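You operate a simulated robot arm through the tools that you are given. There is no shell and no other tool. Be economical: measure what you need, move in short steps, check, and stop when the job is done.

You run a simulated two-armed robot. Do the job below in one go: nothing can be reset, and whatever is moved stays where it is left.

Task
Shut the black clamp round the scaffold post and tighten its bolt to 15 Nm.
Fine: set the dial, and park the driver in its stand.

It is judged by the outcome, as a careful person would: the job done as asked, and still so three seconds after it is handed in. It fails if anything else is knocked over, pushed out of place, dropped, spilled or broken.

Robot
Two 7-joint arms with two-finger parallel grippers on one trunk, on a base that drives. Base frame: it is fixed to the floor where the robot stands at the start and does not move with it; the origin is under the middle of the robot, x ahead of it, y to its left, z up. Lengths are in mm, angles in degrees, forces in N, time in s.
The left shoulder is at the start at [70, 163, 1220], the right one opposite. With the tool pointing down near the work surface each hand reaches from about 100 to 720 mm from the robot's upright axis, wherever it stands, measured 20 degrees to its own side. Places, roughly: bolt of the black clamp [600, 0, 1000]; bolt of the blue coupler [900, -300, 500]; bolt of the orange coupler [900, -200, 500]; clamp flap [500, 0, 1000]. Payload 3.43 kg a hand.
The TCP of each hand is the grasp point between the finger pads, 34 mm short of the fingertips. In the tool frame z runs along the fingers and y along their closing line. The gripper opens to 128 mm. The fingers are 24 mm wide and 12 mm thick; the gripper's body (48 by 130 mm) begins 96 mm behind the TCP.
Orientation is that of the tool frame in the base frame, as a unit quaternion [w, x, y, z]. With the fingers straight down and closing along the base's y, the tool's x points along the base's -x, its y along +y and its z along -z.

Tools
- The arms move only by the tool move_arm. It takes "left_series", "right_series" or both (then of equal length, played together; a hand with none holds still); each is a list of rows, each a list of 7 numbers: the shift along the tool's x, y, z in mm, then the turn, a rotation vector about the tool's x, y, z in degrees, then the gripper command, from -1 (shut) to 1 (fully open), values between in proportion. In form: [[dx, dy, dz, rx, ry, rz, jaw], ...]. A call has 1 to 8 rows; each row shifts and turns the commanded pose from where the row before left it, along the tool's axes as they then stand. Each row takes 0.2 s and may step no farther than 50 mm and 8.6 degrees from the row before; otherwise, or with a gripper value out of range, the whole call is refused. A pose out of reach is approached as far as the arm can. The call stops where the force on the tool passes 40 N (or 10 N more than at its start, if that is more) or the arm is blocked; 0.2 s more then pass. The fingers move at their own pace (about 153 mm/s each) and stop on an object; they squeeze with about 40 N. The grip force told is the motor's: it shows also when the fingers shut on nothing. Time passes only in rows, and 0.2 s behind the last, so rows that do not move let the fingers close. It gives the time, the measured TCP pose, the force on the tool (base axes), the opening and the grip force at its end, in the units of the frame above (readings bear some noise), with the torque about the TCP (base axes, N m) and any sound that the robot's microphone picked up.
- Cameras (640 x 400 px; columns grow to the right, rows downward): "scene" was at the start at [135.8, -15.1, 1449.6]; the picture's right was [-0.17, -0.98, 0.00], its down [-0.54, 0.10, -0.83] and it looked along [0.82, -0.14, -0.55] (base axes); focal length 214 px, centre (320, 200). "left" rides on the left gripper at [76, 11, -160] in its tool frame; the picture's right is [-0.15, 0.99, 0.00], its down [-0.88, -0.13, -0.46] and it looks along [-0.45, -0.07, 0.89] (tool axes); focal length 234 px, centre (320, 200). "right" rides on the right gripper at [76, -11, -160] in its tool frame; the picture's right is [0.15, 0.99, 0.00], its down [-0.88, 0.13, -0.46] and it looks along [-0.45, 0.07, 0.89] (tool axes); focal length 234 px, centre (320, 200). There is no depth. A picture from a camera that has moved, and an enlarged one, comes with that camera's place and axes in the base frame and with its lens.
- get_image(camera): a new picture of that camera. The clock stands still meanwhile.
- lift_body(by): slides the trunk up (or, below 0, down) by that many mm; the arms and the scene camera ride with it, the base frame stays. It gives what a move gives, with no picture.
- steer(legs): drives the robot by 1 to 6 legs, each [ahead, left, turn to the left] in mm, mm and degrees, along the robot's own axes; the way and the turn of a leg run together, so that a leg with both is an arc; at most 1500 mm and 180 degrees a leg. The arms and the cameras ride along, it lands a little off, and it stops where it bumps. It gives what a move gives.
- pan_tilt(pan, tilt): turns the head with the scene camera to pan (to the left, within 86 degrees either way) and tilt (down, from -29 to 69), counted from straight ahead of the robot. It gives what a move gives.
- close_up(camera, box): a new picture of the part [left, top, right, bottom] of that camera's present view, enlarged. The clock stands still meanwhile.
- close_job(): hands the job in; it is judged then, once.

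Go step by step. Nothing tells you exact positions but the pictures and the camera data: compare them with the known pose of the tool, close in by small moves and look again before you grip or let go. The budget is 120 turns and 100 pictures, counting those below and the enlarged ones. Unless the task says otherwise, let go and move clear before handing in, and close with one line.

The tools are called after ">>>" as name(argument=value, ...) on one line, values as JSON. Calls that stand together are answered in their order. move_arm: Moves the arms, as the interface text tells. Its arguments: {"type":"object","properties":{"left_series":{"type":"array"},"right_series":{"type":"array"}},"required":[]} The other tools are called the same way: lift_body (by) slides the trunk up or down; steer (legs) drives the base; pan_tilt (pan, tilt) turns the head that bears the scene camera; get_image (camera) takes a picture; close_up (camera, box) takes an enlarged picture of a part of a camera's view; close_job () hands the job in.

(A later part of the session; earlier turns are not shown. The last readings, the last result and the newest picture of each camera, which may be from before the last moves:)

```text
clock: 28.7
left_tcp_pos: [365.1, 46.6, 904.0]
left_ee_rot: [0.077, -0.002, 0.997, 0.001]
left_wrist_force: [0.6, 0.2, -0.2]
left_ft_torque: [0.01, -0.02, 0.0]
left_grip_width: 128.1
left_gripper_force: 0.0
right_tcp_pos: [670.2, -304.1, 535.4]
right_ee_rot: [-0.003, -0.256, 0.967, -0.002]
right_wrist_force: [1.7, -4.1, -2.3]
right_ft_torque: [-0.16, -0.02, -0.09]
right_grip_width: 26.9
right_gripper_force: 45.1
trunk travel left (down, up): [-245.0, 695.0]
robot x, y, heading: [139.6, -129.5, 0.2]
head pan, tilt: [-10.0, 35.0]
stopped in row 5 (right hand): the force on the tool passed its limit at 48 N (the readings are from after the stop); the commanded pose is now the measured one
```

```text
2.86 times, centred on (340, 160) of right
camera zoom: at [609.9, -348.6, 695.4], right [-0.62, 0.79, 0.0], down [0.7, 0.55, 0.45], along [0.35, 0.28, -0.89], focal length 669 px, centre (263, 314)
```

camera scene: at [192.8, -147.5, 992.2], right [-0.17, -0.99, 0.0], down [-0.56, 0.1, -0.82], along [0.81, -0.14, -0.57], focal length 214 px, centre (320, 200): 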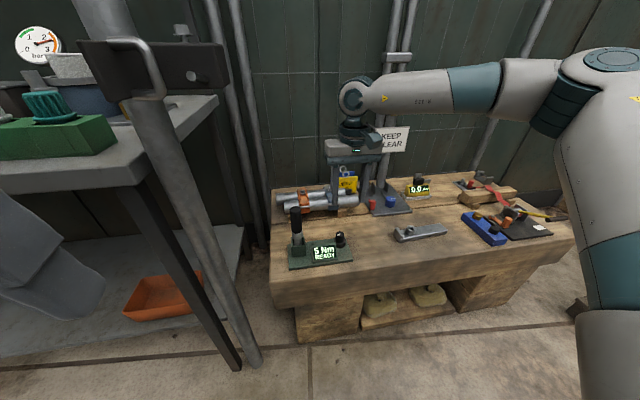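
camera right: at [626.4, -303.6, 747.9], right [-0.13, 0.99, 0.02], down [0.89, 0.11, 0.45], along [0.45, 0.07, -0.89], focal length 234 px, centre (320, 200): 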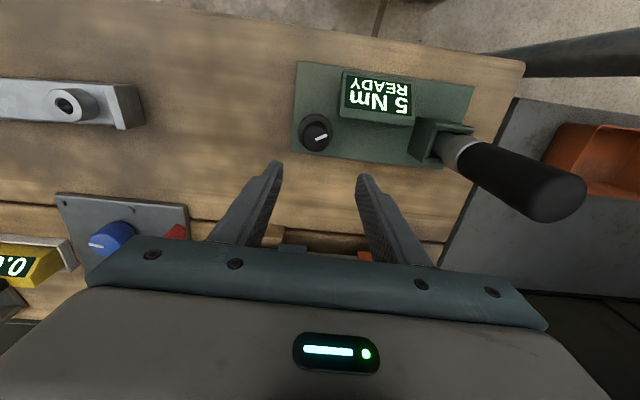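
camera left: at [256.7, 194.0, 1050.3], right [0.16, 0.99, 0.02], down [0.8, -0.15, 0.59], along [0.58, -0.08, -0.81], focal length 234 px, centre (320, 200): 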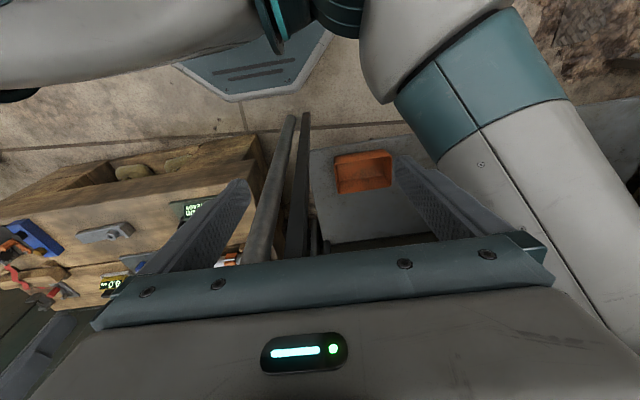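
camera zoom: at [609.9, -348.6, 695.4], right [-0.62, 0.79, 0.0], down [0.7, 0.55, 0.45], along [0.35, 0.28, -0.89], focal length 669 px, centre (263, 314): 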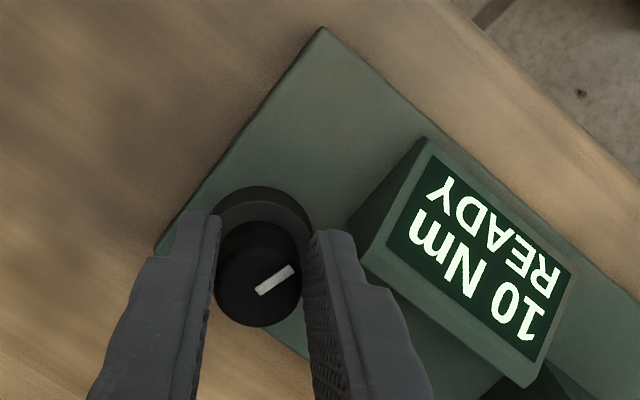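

Counter-clockwise raises it: now 10 Nm. I'll check whether the stand has shifted under the hand.

>>> close_up(camera="scene", box=[250, 170, 390, 310])

```text
2.86 times, centred on (320, 240) of scene
camera zoom: at [277.8, -145.3, 992.0], right [-0.17, -0.99, 0.0], down [-0.57, 0.1, -0.82], along [0.81, -0.14, -0.57], focal length 613 px, centre (320, 86)
```

zoom: 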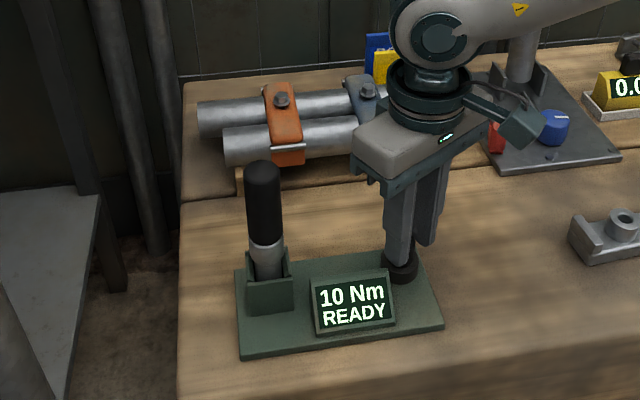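

The stand hasn't moved. The hand's drift fits a knob axis about 12 mm ahead of my grip point, [680,-298], and a bit lower. I'll open, recentre and look.

>>> move_arm(right_series=[[0, 0, 0, 0, 0, 0, 0], [0, 0, -15, 0, 0, 0, 0], [-11, 0, 0, 0, 0, 8, 0], [0, 0, 0, 0, 0, 8, 0], [0, 0, 0, 0, 0, 7, 0], [0, 0, 0, 0, 0, 7, 0]])

>>> close_up(camera="right", box=[240, 90, 440, 230])

>>> close_up(camera="scene", box=[320, 180, 400, 270])

```text
clock: 30.1
left_tcp_pos: [363.7, 47.4, 903.3]
left_ee_rot: [0.078, -0.001, 0.997, 0.001]
left_wrist_force: [0.2, -0.2, 0.6]
left_ft_torque: [-0.05, 0.02, -0.01]
left_grip_width: 128.0
left_gripper_force: 0.1
right_tcp_pos: [679.6, -296.7, 551.2]
right_ee_rot: [-0.001, 0.003, 1.0, -0.001]
right_wrist_force: [0.4, 0.3, 0.2]
right_ft_torque: [-0.01, -0.04, 0.01]
right_grip_width: 64.1
right_gripper_force: 0.2
trunk travel left (down, up): [-245.0, 695.0]
robot x, y, heading: [144.9, -131.6, 0.2]
head pan, tilt: [-10.0, 35.0]
```

```text
2.86 times, centred on (340, 160) of right
camera zoom: at [603.8, -305.7, 711.0], right [-0.14, 0.99, 0.0], down [0.88, 0.13, 0.45], along [0.45, 0.06, -0.89], focal length 669 px, centre (263, 314)
```

zoom: 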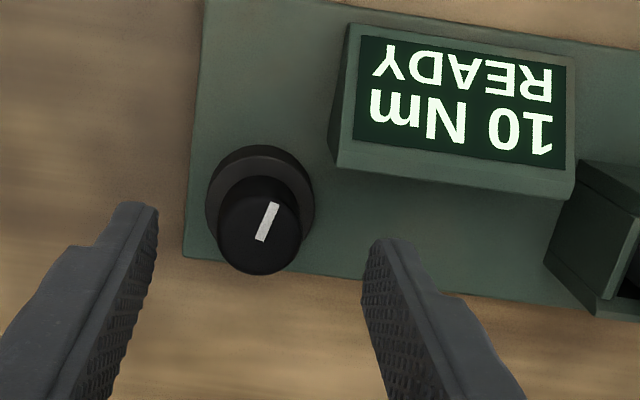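

```text
4.44 times, centred on (360, 225) of scene
camera zoom: at [277.7, -145.2, 992.2], right [-0.17, -0.99, 0.0], down [-0.57, 0.1, -0.82], along [0.81, -0.14, -0.57], focal length 953 px, centre (142, 89)
```

zoom: 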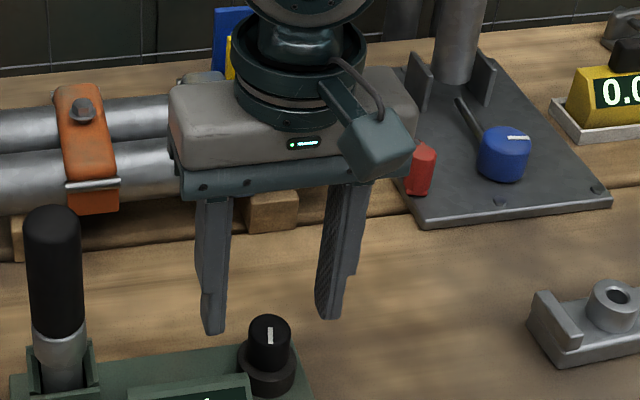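

Knob centre looks consistent with x≈680, y≈-298, top z≈507. I'll lower 26, grip, and turn counter-clockwise.

>>> move_arm(right_series=[[0, -2, 13, 0, 0, 0, 0], [0, 0, 13, 0, 0, 0, 0], [0, 0, 0, 0, 0, 0, -1], [0, 0, 0, 0, 0, 0, -1], [0, 0, 0, 0, 0, -5, -1], [0, 0, 0, 0, 0, -5, -1], [0, 0, 0, 0, 0, -5, -1], [0, 0, 0, 0, 0, -5, -1]])

>>> close_up(camera="right", box=[240, 90, 440, 230])

```text
clock: 31.9
left_tcp_pos: [366.2, 48.1, 903.1]
left_ee_rot: [0.076, -0.003, 0.997, 0.0]
left_wrist_force: [-0.2, -0.2, -0.5]
left_ft_torque: [0.01, 0.01, -0.02]
left_grip_width: 128.1
left_gripper_force: 0.1
right_tcp_pos: [679.4, -297.5, 523.8]
right_ee_rot: [-0.002, -0.173, 0.985, -0.001]
right_wrist_force: [5.4, 18.8, -9.9]
right_ft_torque: [0.51, -0.09, -0.02]
right_grip_width: 27.1
right_gripper_force: 45.0
trunk travel left (down, up): [-245.0, 695.0]
robot x, y, heading: [148.0, -132.1, 0.5]
head pan, tilt: [-10.0, 35.0]
```

```text
2.86 times, centred on (340, 160) of right
camera zoom: at [612.6, -332.6, 684.5], right [-0.48, 0.88, 0.0], down [0.78, 0.42, 0.45], along [0.4, 0.21, -0.89], focal length 669 px, centre (263, 314)
```

zoom: 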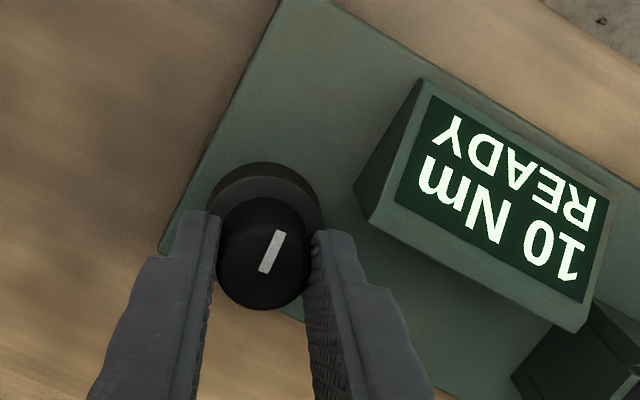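

Centred and turning well. I'll continue counter-clockwise.

>>> move_arm(right_series=[[0, 0, 0, 0, 0, -5, -1], [0, 0, 0, 0, 0, -5, -1], [0, 0, 0, 0, 0, -5, -1], [0, 0, 0, 0, 0, -5, -1]])

>>> close_up(camera="right", box=[240, 90, 440, 230])

```text
clock: 32.9
left_tcp_pos: [365.7, 47.6, 903.7]
left_ee_rot: [0.076, -0.002, 0.997, 0.0]
left_wrist_force: [0.6, 0.4, 0.4]
left_ft_torque: [0.0, 0.05, -0.01]
left_grip_width: 127.8
left_gripper_force: 0.1
right_tcp_pos: [678.7, -298.1, 523.3]
right_ee_rot: [-0.003, -0.341, 0.94, -0.002]
right_wrist_force: [7.7, 25.5, -10.0]
right_ft_torque: [0.29, -0.2, -0.02]
right_grip_width: 26.8
right_gripper_force: 44.8
trunk travel left (down, up): [-245.0, 695.0]
robot x, y, heading: [143.7, -131.5, 0.4]
head pan, tilt: [-10.0, 35.0]
```

```text
2.86 times, centred on (340, 160) of right
camera zoom: at [629.1, -353.3, 684.6], right [-0.75, 0.66, 0.0], down [0.59, 0.67, 0.45], along [0.3, 0.34, -0.89], focal length 669 px, centre (263, 314)
```

zoom: 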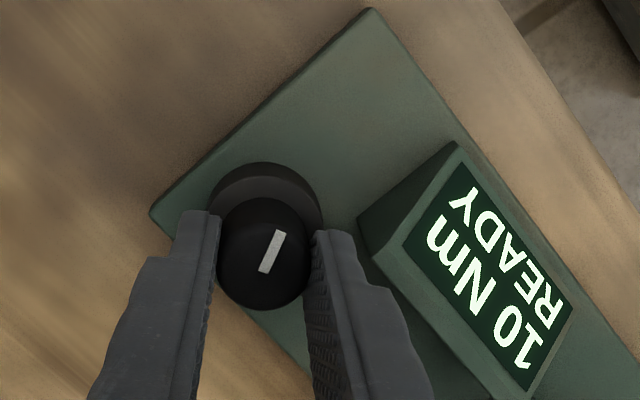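

>>> move_arm(right_series=[[0, 0, 0, 0, 0, -5, -1], [0, 0, 0, 0, 0, -5, -1], [0, 0, 0, 0, 0, -5, -1]])

>>> close_up(camera="right", box=[240, 90, 440, 230])

```text
clock: 33.7
left_tcp_pos: [365.7, 49.0, 903.1]
left_ee_rot: [0.076, -0.003, 0.997, 0.0]
left_wrist_force: [0.4, 0.5, 0.0]
left_ft_torque: [0.02, 0.02, 0.01]
left_grip_width: 127.9
left_gripper_force: 0.2
right_tcp_pos: [679.7, -297.3, 523.4]
right_ee_rot: [-0.002, -0.461, 0.887, -0.001]
right_wrist_force: [1.9, 23.6, -7.5]
right_ft_torque: [0.32, -0.1, -0.02]
right_grip_width: 26.9
right_gripper_force: 44.7
trunk travel left (down, up): [-245.0, 695.0]
robot x, y, heading: [137.9, -127.3, 0.4]
head pan, tilt: [-10.0, 35.0]
```

```text
2.86 times, centred on (340, 160) of right
camera zoom: at [645.6, -364.4, 684.6], right [-0.89, 0.45, 0.0], down [0.4, 0.8, 0.45], along [0.2, 0.4, -0.89], focal length 669 px, centre (263, 314)
```

zoom: 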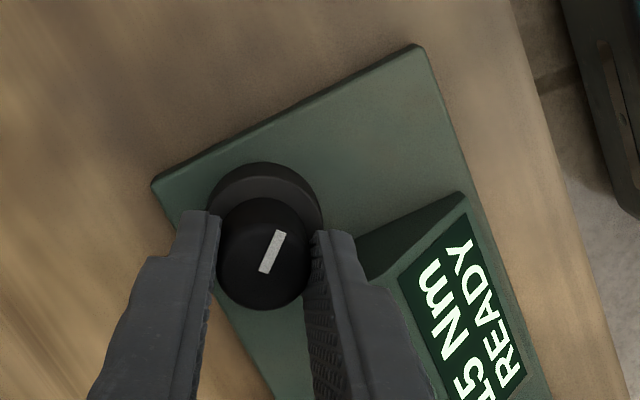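

The display shows 15 Nm. I'll turn a few degrees further for margin, then release and rise and turn the hand back.

>>> move_arm(right_series=[[0, 0, 0, 0, 0, -4, -1], [0, 0, 0, 0, 0, -4, -1], [0, 0, 0, 0, 0, 0, 0], [0, 0, 0, 0, 0, 0, 0], [0, 0, -40, 0, 0, 0, 0], [0, 0, -40, 0, 0, 0, 0], [0, 0, -40, 0, 0, 0, 0], [0, 0, -40, 0, 0, 0, 0]])

>>> move_arm(right_series=[[0, 0, 0, 0, 0, 8, 0], [0, 0, 0, 0, 0, 8, 0], [0, 0, 0, 0, 0, 8, 0], [0, 0, 0, 0, 0, 8, 0], [0, 0, 0, 0, 0, 8, 0], [0, 0, 0, 0, 0, 8, 0], [0, 0, 0, 0, 0, 8, 0], [0, 0, 0, 0, 0, 7, 0]])

>>> get_image(camera="right")

>>> close_up(camera="scene", box=[280, 190, 380, 270])

```text
clock: 35.5
left_tcp_pos: [365.5, 46.7, 903.5]
left_ee_rot: [0.078, -0.002, 0.997, 0.001]
left_wrist_force: [0.1, -0.4, 0.8]
left_ft_torque: [0.0, 0.01, -0.01]
left_grip_width: 128.0
left_gripper_force: 0.0
right_tcp_pos: [677.9, -299.8, 685.1]
right_ee_rot: [-0.003, -0.521, 0.853, -0.001]
right_wrist_force: [-0.3, 0.3, 0.5]
right_ft_torque: [0.02, 0.01, -0.04]
right_grip_width: 64.0
right_gripper_force: 0.1
trunk travel left (down, up): [-245.0, 695.0]
robot x, y, heading: [142.5, -132.9, 0.5]
head pan, tilt: [-10.0, 35.0]
```

```text
clock: 37.3
left_tcp_pos: [365.6, 46.9, 902.7]
left_ee_rot: [0.077, -0.002, 0.997, 0.001]
left_wrist_force: [0.7, 0.2, 0.1]
left_ft_torque: [0.01, -0.04, 0.02]
left_grip_width: 127.9
left_gripper_force: 0.0
right_tcp_pos: [679.3, -298.9, 685.2]
right_ee_rot: [-0.002, 0.002, 1.0, -0.002]
right_wrist_force: [0.3, 0.5, -0.6]
right_ft_torque: [0.01, -0.02, -0.02]
right_grip_width: 64.2
right_gripper_force: 0.0
trunk travel left (down, up): [-245.0, 695.0]
robot x, y, heading: [144.3, -131.1, 0.3]
head pan, tilt: [-10.0, 35.0]
```

```text
56 pictures are left
camera right: at [603.6, -307.0, 844.5], right [-0.14, 0.99, 0.0], down [0.88, 0.13, 0.45], along [0.45, 0.06, -0.89], focal length 234 px, centre (320, 200)
```

right: 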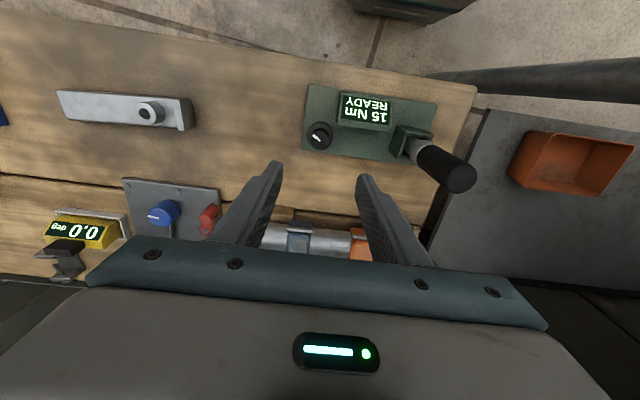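

```text
5.00 times, centred on (330, 230) of scene
camera zoom: at [277.6, -145.2, 992.2], right [-0.17, -0.99, 0.0], down [-0.57, 0.1, -0.82], along [0.81, -0.14, -0.57], focal length 1072 px, centre (270, 50)
```

zoom: 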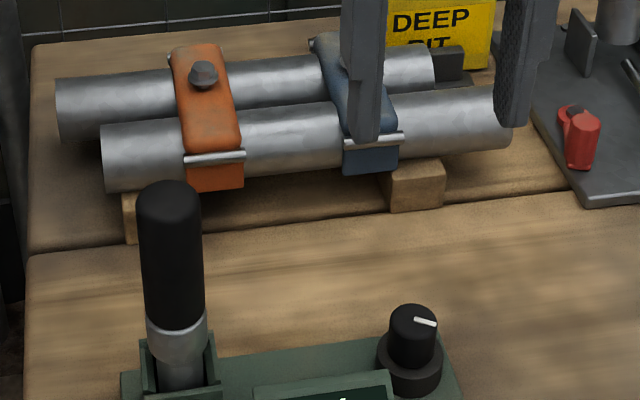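

Dial is at 15 Nm. The driver's axis is near [671,-162], handle from z≈537 to 628. I'll move over it and check alignment.

>>> move_arm(right_series=[[4, 46, 0, 0, 0, 0, 0.2], [4, 46, 0, 0, 0, 0, 0.2], [0, 45, 0, 0, 0, 0, 0.2]])

>>> get_image(camera="right")

>>> get_image(camera="scene")

```text
clock: 38.1
left_tcp_pos: [366.2, 47.9, 903.4]
left_ee_rot: [0.077, -0.001, 0.997, 0.001]
left_wrist_force: [0.3, -0.6, -0.7]
left_ft_torque: [-0.03, -0.01, 0.01]
left_grip_width: 127.9
left_gripper_force: 0.1
right_tcp_pos: [656.4, -255.9, 677.3]
right_ee_rot: [-0.002, 0.002, 1.0, -0.001]
right_wrist_force: [1.2, 0.3, -0.6]
right_ft_torque: [-0.02, -0.02, -0.02]
right_grip_width: 76.6
right_gripper_force: 0.0
right hand out of reach, approached as far as the arm can: row 1, 2, 3
trunk travel left (down, up): [-245.0, 695.0]
robot x, y, heading: [139.1, -131.8, 0.3]
head pan, tilt: [-10.0, 35.0]
```

```text
54 pictures are left
camera right: at [579.8, -265.5, 836.8], right [-0.14, 0.99, 0.0], down [0.88, 0.13, 0.45], along [0.45, 0.06, -0.89], focal length 234 px, centre (320, 200)
```

right: 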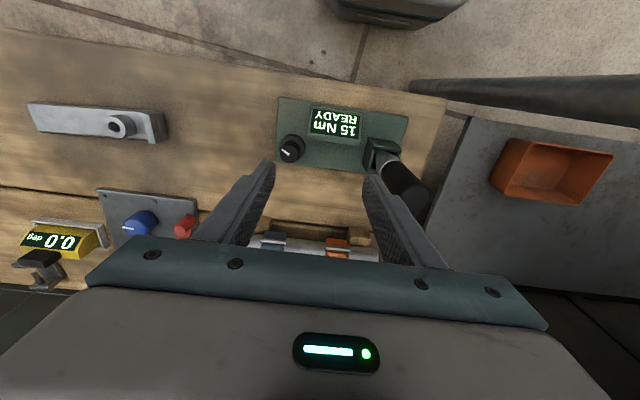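

```text
53 pictures are left
camera scene: at [277.6, -145.4, 992.2], right [-0.17, -0.99, 0.0], down [-0.57, 0.1, -0.82], along [0.81, -0.14, -0.57], focal length 214 px, centre (320, 200)
```

scene: 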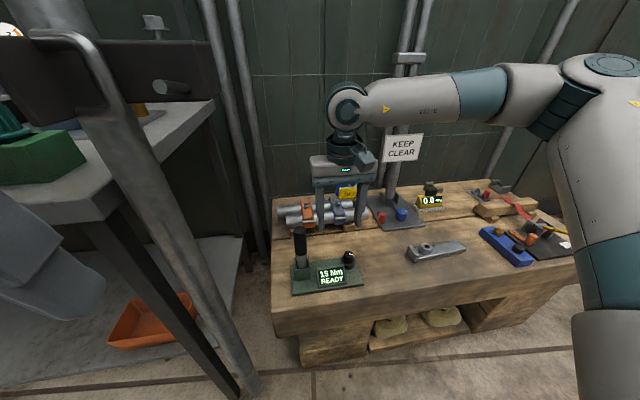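

The right hand can't reach inward enough. I'll raise it and drive the robot left 115 (back 15 to keep the left forearm off the bench).

>>> move_arm(right_series=[[0, 0, -40, 0, 0, 0, 0.2], [0, 0, -40, 0, 0, 0, 0.2]])

>>> steer(legs=[[-20, 0, 0], [0, 115, 0]])

>>> get_image(camera="right")

>>> get_image(camera="scene")

```text
clock: 38.7
left_tcp_pos: [365.2, 46.9, 903.3]
left_ee_rot: [0.077, -0.002, 0.997, 0.002]
left_wrist_force: [-0.2, -0.4, -0.8]
left_ft_torque: [-0.01, -0.02, 0.0]
left_grip_width: 128.0
left_gripper_force: 0.1
right_tcp_pos: [656.2, -259.9, 749.0]
right_ee_rot: [-0.001, 0.003, 1.0, -0.002]
right_wrist_force: [0.4, -0.4, 1.2]
right_ft_torque: [0.0, -0.03, -0.01]
right_grip_width: 76.7
right_gripper_force: 0.0
right hand out of reach, approached as far as the arm can: row 2
trunk travel left (down, up): [-245.0, 695.0]
robot x, y, heading: [138.7, -128.4, 0.4]
head pan, tilt: [-10.0, 35.0]
```

```text
clock: 40.3
left_tcp_pos: [343.9, 162.2, 903.1]
left_ee_rot: [0.079, -0.003, 0.997, 0.0]
left_wrist_force: [-0.3, 0.4, 0.4]
left_ft_torque: [-0.03, 0.02, 0.01]
left_grip_width: 127.9
left_gripper_force: 0.1
right_tcp_pos: [635.3, -143.9, 748.2]
right_ee_rot: [-0.001, 0.003, 1.0, -0.002]
right_wrist_force: [0.0, -0.5, 0.3]
right_ft_torque: [-0.03, -0.02, 0.05]
right_grip_width: 76.8
right_gripper_force: 0.0
trunk travel left (down, up): [-245.0, 695.0]
robot x, y, heading: [121.8, -19.0, 0.2]
head pan, tilt: [-10.0, 35.0]
```

```text
52 pictures are left
camera right: at [559.3, -153.1, 907.8], right [-0.14, 0.99, 0.0], down [0.88, 0.13, 0.45], along [0.45, 0.06, -0.89], focal length 234 px, centre (320, 200)
```

right: 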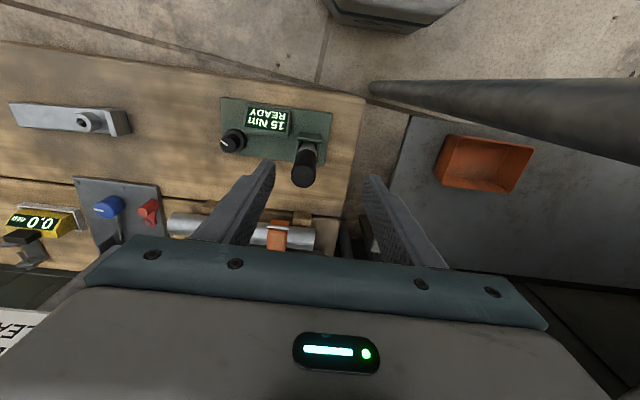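

```text
51 pictures are left
camera scene: at [256.5, -29.8, 992.2], right [-0.17, -0.99, 0.0], down [-0.57, 0.09, -0.82], along [0.81, -0.14, -0.57], focal length 214 px, centre (320, 200)
```

scene: 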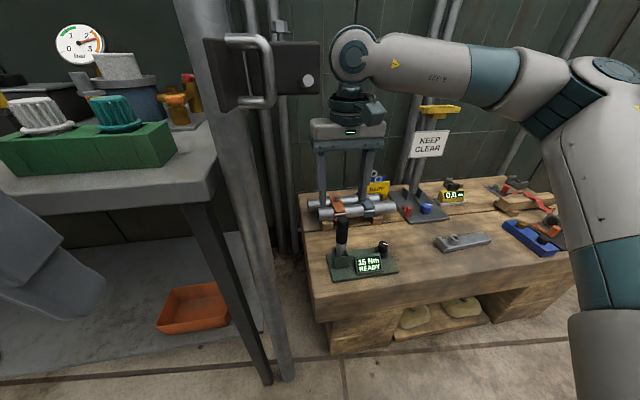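

Clear, and the driver again reads near [673,-160]. I'll move above it and check again.

>>> move_arm(right_series=[[-19, -8, 0, 0, 0, 0, 0.2], [-19, -8, 15, 0, 0, 0, 0.2], [0, 0, 40, 0, 0, 0, 0.2]])

>>> get_image(camera="right")

>>> close_up(camera="scene", box=[290, 130, 410, 290])

```text
clock: 41.1
left_tcp_pos: [344.0, 161.1, 903.0]
left_ee_rot: [0.078, -0.003, 0.997, 0.001]
left_wrist_force: [0.3, 0.0, 0.1]
left_ft_torque: [0.02, 0.0, 0.0]
left_grip_width: 127.9
left_gripper_force: 0.1
right_tcp_pos: [673.6, -162.4, 695.0]
right_ee_rot: [-0.001, 0.003, 1.0, -0.001]
right_wrist_force: [-0.5, 0.7, 0.1]
right_ft_torque: [-0.01, -0.05, 0.02]
right_grip_width: 76.9
right_gripper_force: 0.1
trunk travel left (down, up): [-245.0, 695.0]
robot x, y, heading: [122.8, -17.8, 0.4]
head pan, tilt: [-10.0, 35.0]
```

```text
50 pictures are left
camera right: at [597.5, -171.1, 854.8], right [-0.14, 0.99, 0.0], down [0.88, 0.13, 0.45], along [0.45, 0.06, -0.89], focal length 234 px, centre (320, 200)
```

right: 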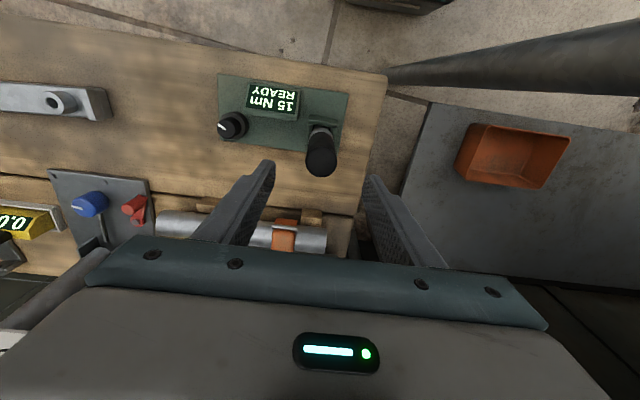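

```text
2.50 times, centred on (350, 210) of scene
camera zoom: at [256.7, -30.8, 992.2], right [-0.17, -0.99, 0.0], down [-0.57, 0.1, -0.82], along [0.81, -0.14, -0.57], focal length 536 px, centre (245, 175)
```

zoom: 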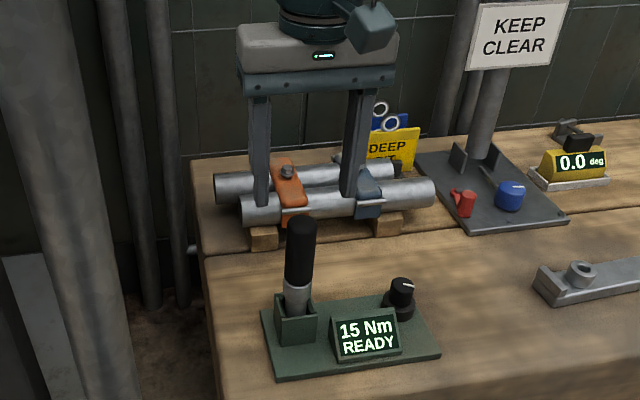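

Aligned over the driver. I'll descend to the handle, checking before closing.

>>> move_arm(right_series=[[1, 1, 40, 0, 0, 0, 0.2], [0, 0, 30, 0, 0, 0, 0.2], [0, 0, 30, 0, 0, 0, 0.2]])

>>> get_image(camera="right")

>>> close_up(camera="scene", box=[290, 150, 410, 290])

```text
clock: 41.9
left_tcp_pos: [344.8, 160.8, 904.9]
left_ee_rot: [0.077, -0.003, 0.997, 0.001]
left_wrist_force: [0.1, -0.4, -0.2]
left_ft_torque: [0.03, 0.03, -0.01]
left_grip_width: 127.8
left_gripper_force: 0.1
right_tcp_pos: [674.0, -160.0, 595.0]
right_ee_rot: [0.0, 0.003, 1.0, -0.001]
right_wrist_force: [0.1, -0.5, 0.7]
right_ft_torque: [-0.02, 0.01, -0.03]
right_grip_width: 76.8
right_gripper_force: 0.1
trunk travel left (down, up): [-245.0, 695.0]
robot x, y, heading: [121.3, -15.3, 0.3]
head pan, tilt: [-10.0, 35.0]
```

```text
48 pictures are left
camera right: at [597.2, -169.8, 754.3], right [-0.14, 0.99, 0.0], down [0.88, 0.13, 0.45], along [0.45, 0.06, -0.89], focal length 234 px, centre (320, 200)
```

right: 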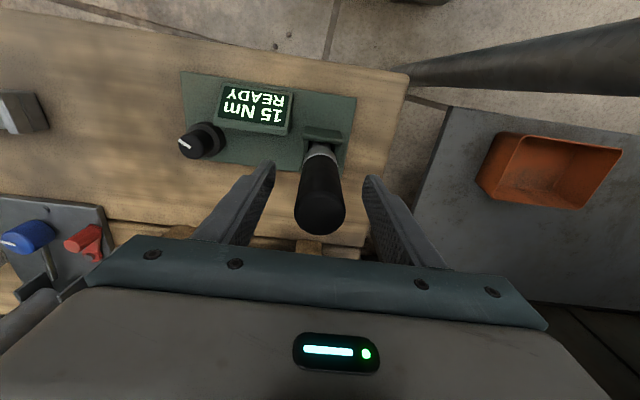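

```text
2.86 times, centred on (350, 220) of scene
camera zoom: at [256.8, -30.9, 992.2], right [-0.17, -0.99, 0.0], down [-0.57, 0.1, -0.82], along [0.81, -0.14, -0.57], focal length 613 px, centre (234, 143)
```

zoom: 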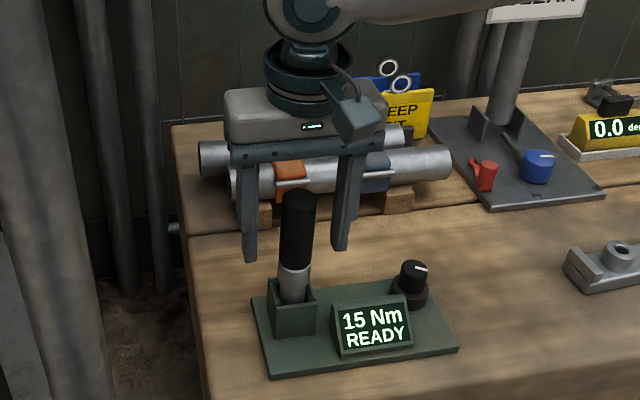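

Well aligned. I'll lower 10 more, shift 1 mm forward, and grip the handle.

>>> move_arm(right_series=[[-2, 0, 10, 0, 0, 0, 0.2], [0, 0, 0, 0, 0, 0, -1], [0, 0, 0, 0, 0, 0, -1], [0, 0, 0, 0, 0, 0, -1]])

>>> get_image(camera="right")

```text
clock: 42.9
left_tcp_pos: [344.3, 161.3, 904.1]
left_ee_rot: [0.078, -0.003, 0.997, 0.002]
left_wrist_force: [0.0, 0.7, 0.9]
left_ft_torque: [0.01, 0.04, 0.03]
left_grip_width: 127.8
left_gripper_force: 0.1
right_tcp_pos: [673.4, -162.7, 586.5]
right_ee_rot: [-0.001, 0.003, 1.0, -0.001]
right_wrist_force: [-0.9, 3.1, 0.2]
right_ft_torque: [0.27, 0.09, -0.01]
right_grip_width: 32.3
right_gripper_force: 40.4
trunk travel left (down, up): [-245.0, 695.0]
robot x, y, heading: [121.5, -16.2, 0.1]
head pan, tilt: [-10.0, 35.0]
```

```text
46 pictures are left
camera right: at [598.0, -171.9, 745.2], right [-0.14, 0.99, 0.0], down [0.88, 0.13, 0.45], along [0.45, 0.06, -0.89], focal length 234 px, centre (320, 200)
```

right: 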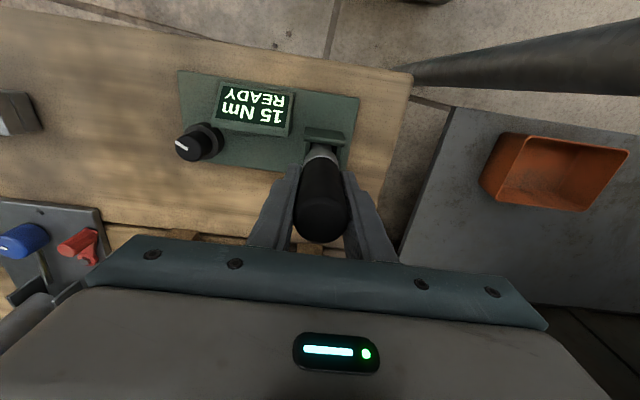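

The driver is gripped (32 mm); grip pose for parking later: [673.4,-162.7,586.5]. I'll lift it straight up and look.

>>> move_arm(right_series=[[0, 0, -15, 0, 0, 0, -1], [0, 0, -25, 0, 0, 0, -1], [0, 0, -30, 0, 0, 0, -1], [0, 0, -30, 0, 0, 0, -1], [0, 0, -30, 0, 0, 0, -1]])

>>> get_image(camera="right")

>>> close_up(camera="scene", box=[280, 120, 410, 290])

```text
clock: 44.1
left_tcp_pos: [343.3, 161.3, 905.0]
left_ee_rot: [0.079, -0.002, 0.997, 0.001]
left_wrist_force: [-0.1, 1.3, -0.2]
left_ft_torque: [0.0, -0.04, 0.0]
left_grip_width: 127.9
left_gripper_force: 0.2
right_tcp_pos: [674.1, -159.9, 712.5]
right_ee_rot: [-0.002, 0.003, 1.0, -0.002]
right_wrist_force: [-0.1, -0.6, -3.9]
right_ft_torque: [-0.01, -0.02, -0.02]
right_grip_width: 32.3
right_gripper_force: 39.3
trunk travel left (down, up): [-245.0, 695.0]
robot x, y, heading: [122.4, -16.2, 0.3]
head pan, tilt: [-10.0, 35.0]
```

```text
45 pictures are left
camera right: at [599.4, -169.4, 872.7], right [-0.14, 0.99, 0.0], down [0.88, 0.13, 0.45], along [0.45, 0.06, -0.89], focal length 234 px, centre (320, 200)
```

right: 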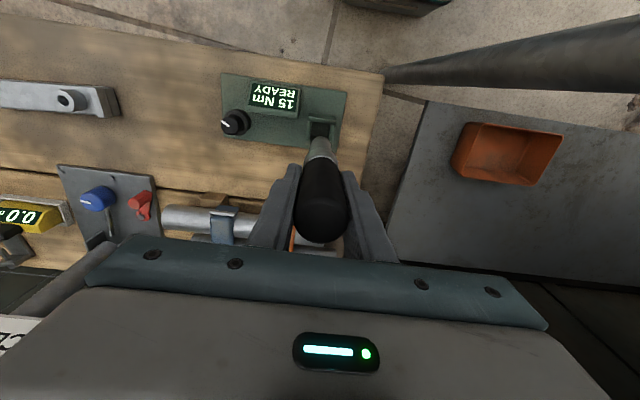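

```text
2.35 times, centred on (345, 205) of scene
camera zoom: at [256.7, -30.8, 992.1], right [-0.17, -0.99, 0.0], down [-0.57, 0.1, -0.82], along [0.81, -0.14, -0.57], focal length 505 px, centre (261, 188)
```

zoom: 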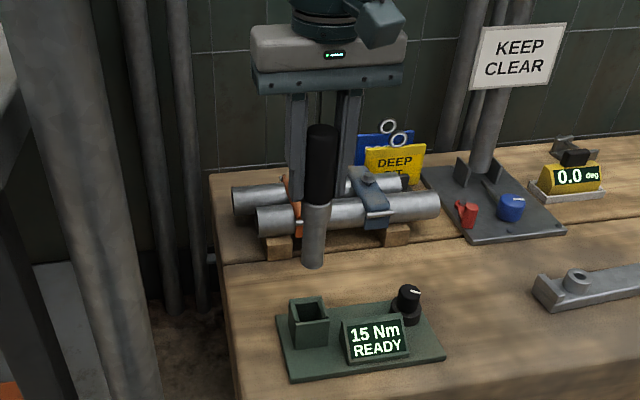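

The driver ends in a socket about 126 mm below my grip point. Now I'll raise the trunk with it to bring it to clamp height.

>>> steer(legs=[[-60, 0, 0]])

>>> lift_body(by=400)

>>> lift_body(by=130)

>>> pan_tilt(pan=0, tilt=45)

>>> get_image(camera="scene")

```text
clock: 45.1
left_tcp_pos: [283.1, 160.9, 904.9]
left_ee_rot: [0.078, -0.002, 0.997, 0.002]
left_wrist_force: [-1.5, -0.2, -0.1]
left_ft_torque: [0.01, -0.03, 0.01]
left_grip_width: 127.9
left_gripper_force: 0.1
right_tcp_pos: [614.3, -159.9, 713.9]
right_ee_rot: [0.0, 0.002, 1.0, -0.001]
right_wrist_force: [0.4, -0.6, -4.2]
right_ft_torque: [-0.01, -0.06, 0.02]
right_grip_width: 31.9
right_gripper_force: 40.1
trunk travel left (down, up): [-245.0, 695.0]
robot x, y, heading: [58.9, -18.4, 0.4]
head pan, tilt: [-10.0, 35.0]
```

```text
clock: 48.9
left_tcp_pos: [284.4, 161.3, 1304.3]
left_ee_rot: [0.077, -0.002, 0.997, 0.001]
left_wrist_force: [-0.9, -0.2, -0.1]
left_ft_torque: [0.03, 0.01, 0.0]
left_grip_width: 128.1
left_gripper_force: 0.1
right_tcp_pos: [615.4, -160.8, 1112.7]
right_ee_rot: [-0.001, 0.003, 1.0, -0.001]
right_wrist_force: [0.3, -0.6, -4.0]
right_ft_torque: [0.02, -0.03, 0.01]
right_grip_width: 32.2
right_gripper_force: 39.7
trunk travel left (down, up): [-645.0, 295.0]
robot x, y, heading: [64.5, -16.6, 0.4]
head pan, tilt: [-10.0, 35.0]
```

```text
clock: 50.5
left_tcp_pos: [284.5, 160.1, 1433.7]
left_ee_rot: [0.077, -0.003, 0.997, 0.001]
left_wrist_force: [-0.1, 0.8, -0.5]
left_ft_torque: [-0.02, -0.01, 0.01]
left_grip_width: 127.9
left_gripper_force: 0.0
right_tcp_pos: [615.4, -159.5, 1242.0]
right_ee_rot: [-0.002, 0.002, 1.0, -0.001]
right_wrist_force: [-0.2, -0.3, -3.7]
right_ft_torque: [0.0, -0.02, 0.0]
right_grip_width: 32.1
right_gripper_force: 39.7
trunk travel left (down, up): [-775.0, 165.0]
robot x, y, heading: [62.8, -17.4, 0.3]
head pan, tilt: [-10.0, 35.0]
```

```text
clock: 51.2
left_tcp_pos: [285.4, 161.3, 1433.9]
left_ee_rot: [0.078, -0.003, 0.997, 0.001]
left_wrist_force: [0.2, 0.2, 0.3]
left_ft_torque: [0.02, 0.0, 0.03]
left_grip_width: 128.0
left_gripper_force: 0.0
right_tcp_pos: [615.5, -160.6, 1242.6]
right_ee_rot: [-0.002, 0.003, 1.0, -0.001]
right_wrist_force: [0.4, 0.0, -3.9]
right_ft_torque: [-0.03, -0.04, 0.01]
right_grip_width: 32.0
right_gripper_force: 39.9
trunk travel left (down, up): [-775.0, 165.0]
robot x, y, heading: [61.9, -17.5, 0.1]
head pan, tilt: [0.0, 45.0]
```

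```text
43 pictures are left
camera scene: at [191.5, -16.0, 1507.4], right [0.01, -1.0, 0.0], down [-0.71, 0.0, -0.71], along [0.71, 0.0, -0.71], focal length 214 px, centre (320, 200)
```

scene: 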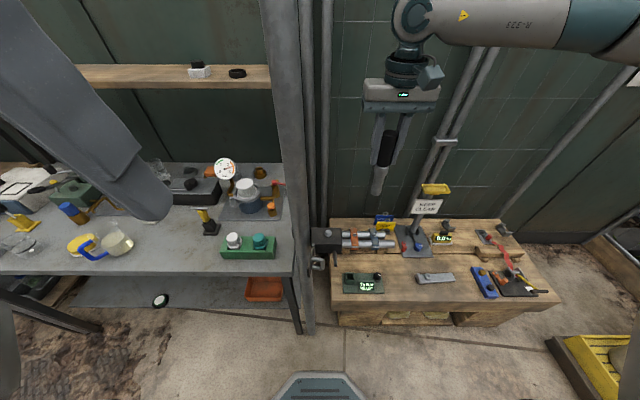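

Good overview; nothing disturbed. I'll zoom on the clamp from here and from the right-hand camera.

>>> close_up(camera="scene", box=[280, 210, 360, 290])

>>> get_image(camera="right")

```text
5.00 times, centred on (320, 250) of scene
camera zoom: at [191.5, -16.0, 1507.4], right [0.01, -1.0, 0.0], down [-0.71, 0.0, -0.71], along [0.71, 0.0, -0.71], focal length 1072 px, centre (320, -50)
```

zoom: 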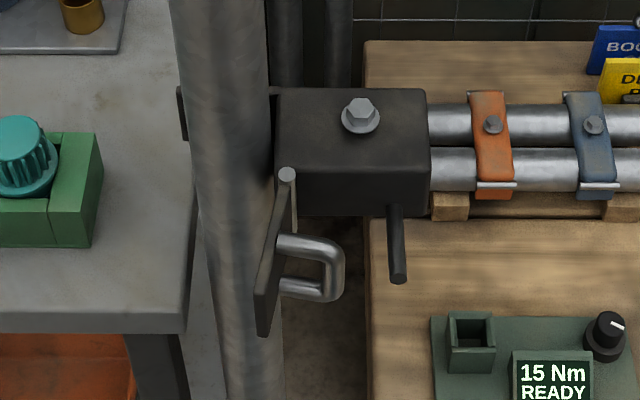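

```text
41 pictures are left
camera right: at [539.8, -169.7, 1402.5], right [-0.14, 0.99, 0.0], down [0.88, 0.13, 0.45], along [0.45, 0.06, -0.89], focal length 234 px, centre (320, 200)
```

right: 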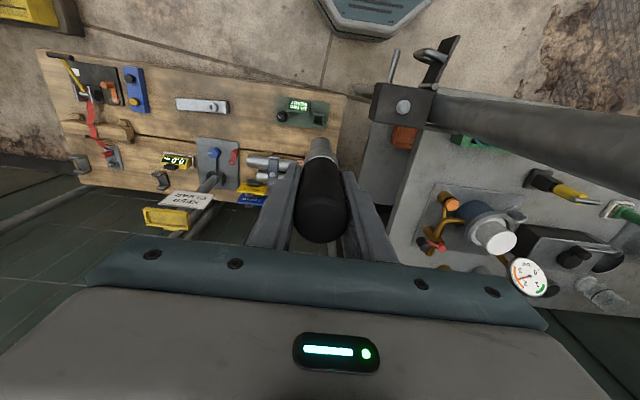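

I take the bolt head at about [557,-37,1012], flap hinge near [521,4], handle bar at [482,-22] (z 950–996), and a stud at y≈-57. I'll bring the closed left hand over in front of the clamp to push the flap shut.

>>> move_arm(left_series=[[0, 0, 0, 0, 8.5, 0, -1], [-28, -29, 27, 0, 0, 0, -1], [-28, -29, 27, 0, 0, 0, -1], [-28, -29, 27, 0, 0, 0, -1], [-28, -29, 27, 0, 0, 0, -1], [-28, -29, 27, 0, 0, 0, -1], [-28, -29, 27, 0, 0, 0, -1], [-27, -28, 27, 0, 0, 0, -1]])

>>> get_image(camera="left")

>>> get_image(camera="scene")

```text
clock: 53.0
left_tcp_pos: [467.4, -29.1, 1250.9]
left_ee_rot: [0.012, -0.002, 1.0, -0.003]
left_wrist_force: [-0.3, -0.3, -1.2]
left_ft_torque: [-0.01, 0.01, -0.01]
left_grip_width: 0.0
left_gripper_force: 33.1
right_tcp_pos: [600.1, -149.1, 1249.2]
right_ee_rot: [0.004, 0.001, 1.0, -0.004]
right_wrist_force: [0.4, -1.3, -6.4]
right_ft_torque: [-0.01, 0.01, 0.01]
right_grip_width: 32.2
right_gripper_force: 39.7
trunk travel left (down, up): [-775.0, 165.0]
robot x, y, heading: [61.5, -14.9, 0.6]
head pan, tilt: [0.0, 45.0]
```

```text
40 pictures are left
camera left: at [387.5, -17.0, 1409.2], right [0.14, 0.99, 0.0], down [0.87, -0.12, 0.48], along [0.47, -0.07, -0.88], focal length 234 px, centre (320, 200)
```

left: 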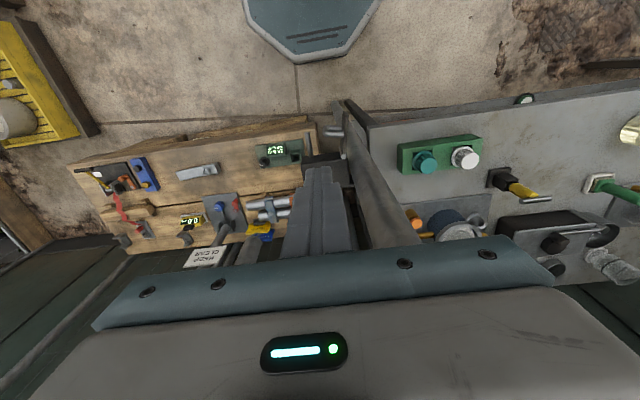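

```text
39 pictures are left
camera scene: at [173.5, -5.1, 1508.8], right [0.01, -1.0, 0.01], down [-0.7, -0.01, -0.71], along [0.71, 0.0, -0.7], focal length 214 px, centre (320, 200)
```

scene: 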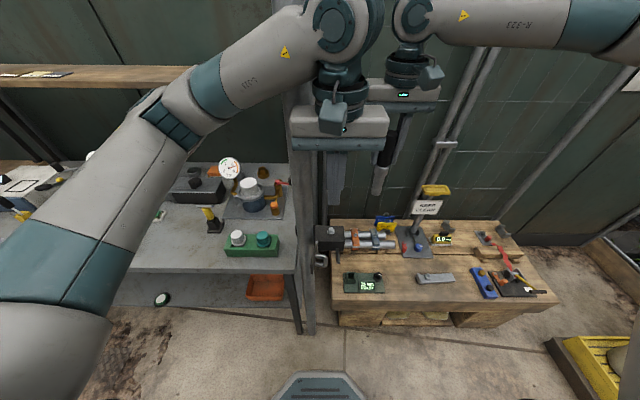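

The trunk leans back slightly: the left wrist seems to be pressing against the post. I'll back the robot off 60 mm.

>>> steer(legs=[[-60, 0, 0]])

>>> get_image(camera="scene")

```text
clock: 54.0
left_tcp_pos: [429.6, -40.4, 1240.7]
left_ee_rot: [-0.001, -0.003, 1.0, 0.001]
left_wrist_force: [1.6, -1.1, 0.6]
left_ft_torque: [0.01, 0.08, -0.01]
left_grip_width: 0.0
left_gripper_force: 33.7
right_tcp_pos: [563.9, -160.7, 1238.4]
right_ee_rot: [-0.005, 0.002, 1.0, 0.0]
right_wrist_force: [1.0, 0.5, -4.5]
right_ft_torque: [0.05, 0.08, -0.01]
right_grip_width: 32.1
right_gripper_force: 39.9
trunk travel left (down, up): [-775.0, 165.0]
robot x, y, heading: [2.3, -17.2, 0.3]
head pan, tilt: [0.0, 45.0]
```

```text
38 pictures are left
camera scene: at [141.4, -17.1, 1506.2], right [0.01, -1.0, 0.0], down [-0.71, -0.01, -0.7], along [0.7, 0.01, -0.71], focal length 214 px, centre (320, 200)
```

scene: 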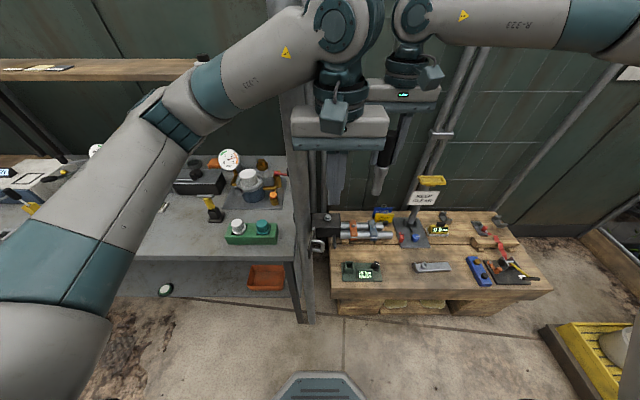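

Lean is gone. I'll lower the left hand here, then tilt its fingers forward 25° so the wrist stays clear of the post.

>>> move_arm(left_series=[[0, 0, 45, 0, 0, 0, -1], [0, 0, 45, 0, 0, 0, -1], [0, 0, 45, 0, 0, 0, -1], [0, 0, 40, 0, 0, 0, -1], [0, 0, 0, 0, -8.4, 0, -1], [0, 0, 0, 0, -8.4, 0, -1], [0, 0, 0, 0, -8.2, 0, -1]])

>>> close_up(camera="left", box=[230, 40, 430, 220])

>>> close_up(camera="scene", box=[270, 150, 400, 280])

```text
clock: 55.6
left_tcp_pos: [425.0, -39.6, 1069.7]
left_ee_rot: [0.22, -0.003, 0.975, 0.002]
left_wrist_force: [0.2, -0.5, 0.3]
left_ft_torque: [0.01, 0.03, 0.04]
left_grip_width: 0.0
left_gripper_force: 33.0
right_tcp_pos: [556.9, -161.0, 1242.9]
right_ee_rot: [-0.001, 0.003, 1.0, -0.001]
right_wrist_force: [1.2, 0.1, -4.0]
right_ft_torque: [0.03, -0.03, 0.01]
right_grip_width: 32.2
right_gripper_force: 40.0
trunk travel left (down, up): [-775.0, 165.0]
robot x, y, heading: [6.0, -15.0, 0.5]
head pan, tilt: [0.0, 45.0]
```

```text
2.22 times, centred on (330, 130) of left
camera zoom: at [287.8, -29.7, 1182.6], right [0.12, 0.99, 0.06], down [0.6, -0.13, 0.79], along [0.79, -0.06, -0.61], focal length 520 px, centre (298, 356)
```

zoom: 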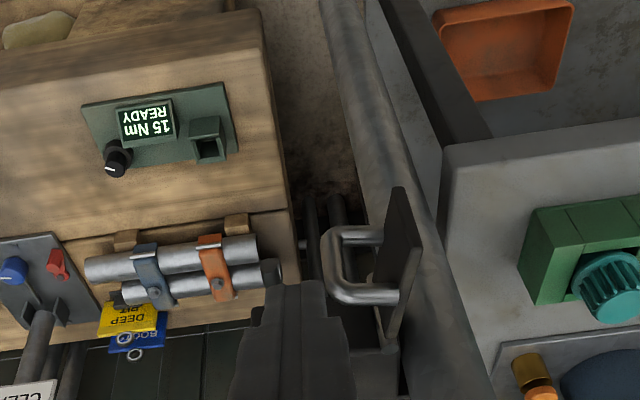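

```text
3.08 times, centred on (335, 215) of scene
camera zoom: at [132.5, -16.6, 1507.3], right [0.01, -1.0, 0.0], down [-0.71, -0.01, -0.71], along [0.71, 0.01, -0.71], focal length 660 px, centre (274, 154)
```

zoom: 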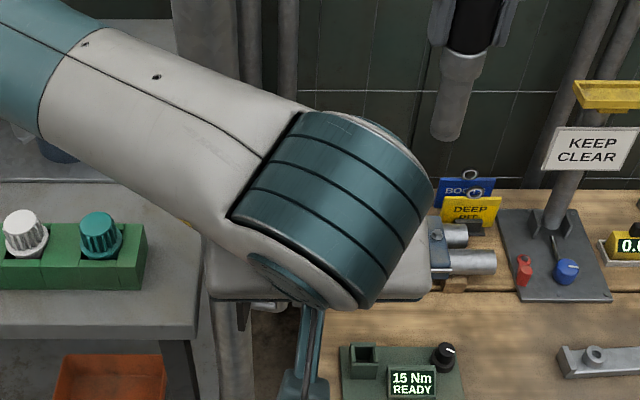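

The left camera clearly shows the flap, U handle and stud. I'll open the left gripper and use only its right finger, slipping it between stud and handle bar to push the handle leftward.

>>> move_arm(left_series=[[0, 35, 0, 0, 0, 0, 1], [0, 35, 0, 0, 0, 0, 1], [0, 0, 0, 0, 0, 0, 1], [0, 0, 40, 0, 0, 0, 1]])

>>> get_image(camera="left")

```text
clock: 56.6
left_tcp_pos: [441.0, 32.2, 1032.7]
left_ee_rot: [0.22, -0.004, 0.975, 0.001]
left_wrist_force: [0.8, -0.9, 0.6]
left_ft_torque: [0.0, 0.01, -0.06]
left_grip_width: 128.1
left_gripper_force: 0.1
right_tcp_pos: [557.8, -159.2, 1241.3]
right_ee_rot: [-0.003, 0.002, 1.0, -0.002]
right_wrist_force: [0.3, 0.5, -4.3]
right_ft_torque: [0.0, -0.05, 0.0]
right_grip_width: 32.1
right_gripper_force: 40.3
trunk travel left (down, up): [-775.0, 165.0]
robot x, y, heading: [2.6, -20.0, 0.4]
head pan, tilt: [0.0, 45.0]
```

```text
35 pictures are left
camera left: at [305.0, 43.4, 1145.6], right [0.13, 0.99, 0.06], down [0.6, -0.13, 0.79], along [0.79, -0.06, -0.61], focal length 234 px, centre (320, 200)
```

left: 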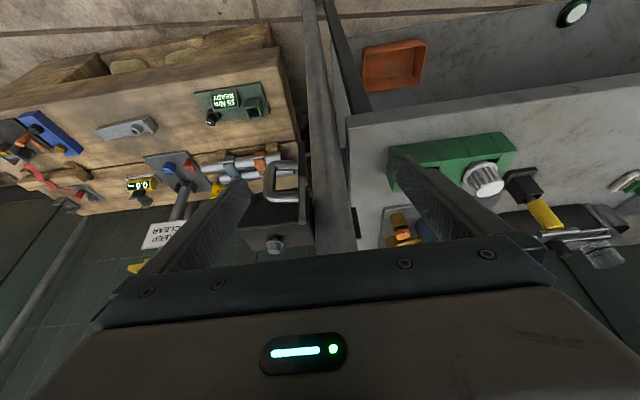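

>>> close_up(camera="left", box=[200, 120, 340, 220])

```text
4.00 times, centred on (270, 170) of left
camera zoom: at [305.0, 43.4, 1145.6], right [0.13, 0.99, 0.06], down [0.6, -0.13, 0.79], along [0.79, -0.06, -0.61], focal length 937 px, centre (520, 320)
```

zoom: 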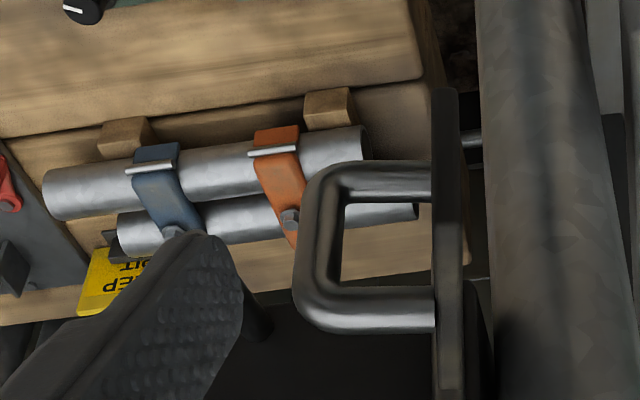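

The finger's path lies between stud and bar. I'll advance 44 along the fingers, then start pushing left.

>>> move_arm(left_series=[[0, 0, 22, 0, 0, 0, 1], [0, 0, 22, 0, 0, 0, 1], [0, 10, 0, 0, 0, 0, 1], [0, 10, 0, 0, 0, 0, 1]])

>>> close_up(camera="left", box=[200, 120, 340, 220])

```text
clock: 57.6
left_tcp_pos: [460.6, 51.1, 995.5]
left_ee_rot: [0.218, -0.003, 0.976, 0.002]
left_wrist_force: [-0.1, -0.4, 0.3]
left_ft_torque: [-0.09, 0.05, -0.09]
left_grip_width: 127.7
left_gripper_force: 0.0
right_tcp_pos: [555.1, -159.5, 1242.6]
right_ee_rot: [-0.002, 0.003, 1.0, -0.002]
right_wrist_force: [0.1, 0.5, -4.2]
right_ft_torque: [0.04, -0.02, -0.03]
right_grip_width: 32.0
right_gripper_force: 39.9
trunk travel left (down, up): [-775.0, 165.0]
robot x, y, heading: [0.9, -15.7, 0.6]
head pan, tilt: [0.0, 45.0]
```

```text
4.00 times, centred on (270, 170) of left
camera zoom: at [322.8, 61.8, 1107.9], right [0.13, 0.99, 0.06], down [0.6, -0.13, 0.79], along [0.79, -0.06, -0.61], focal length 937 px, centre (520, 320)
```

zoom: 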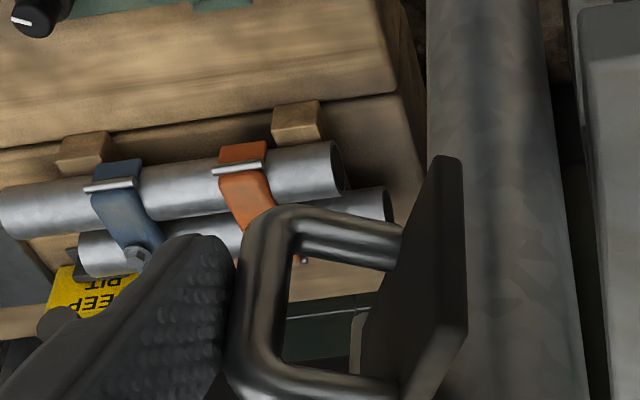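

The flap swings with the push. I'll keep on pushing left with a slight forward component.

>>> move_arm(left_series=[[-2, 10, 1, 0, 0, 0, 1], [-3, 10, 1.3, 0, 0, 0, 1], [-4, 10, 1.7, 0, 0, 0, 1]])

>>> get_image(camera="left")

```text
clock: 58.4
left_tcp_pos: [469.6, 81.7, 996.1]
left_ee_rot: [0.218, -0.004, 0.976, 0.001]
left_wrist_force: [0.7, 0.0, -0.3]
left_ft_torque: [0.02, 0.0, 0.0]
left_grip_width: 128.0
left_gripper_force: 0.0
right_tcp_pos: [555.9, -159.6, 1241.3]
right_ee_rot: [-0.001, 0.003, 1.0, -0.002]
right_wrist_force: [-0.2, -0.5, -3.0]
right_ft_torque: [-0.01, -0.06, 0.01]
right_grip_width: 32.2
right_gripper_force: 39.8
trunk travel left (down, up): [-775.0, 165.0]
robot x, y, heading: [3.3, -16.9, 0.3]
head pan, tilt: [0.0, 45.0]
```

```text
32 pictures are left
camera left: at [333.2, 91.4, 1107.8], right [0.13, 0.99, 0.06], down [0.6, -0.13, 0.79], along [0.79, -0.06, -0.61], focal length 234 px, centre (320, 200)
```

left: 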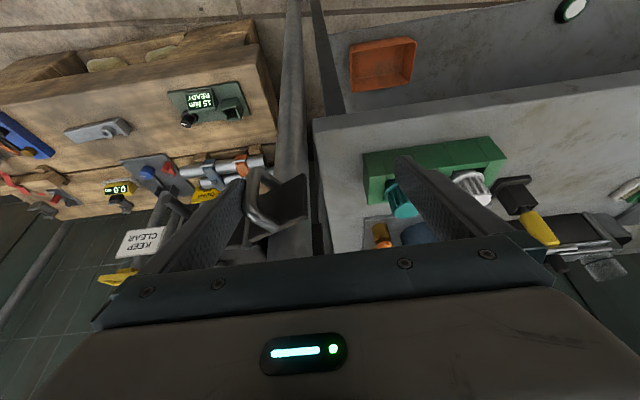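

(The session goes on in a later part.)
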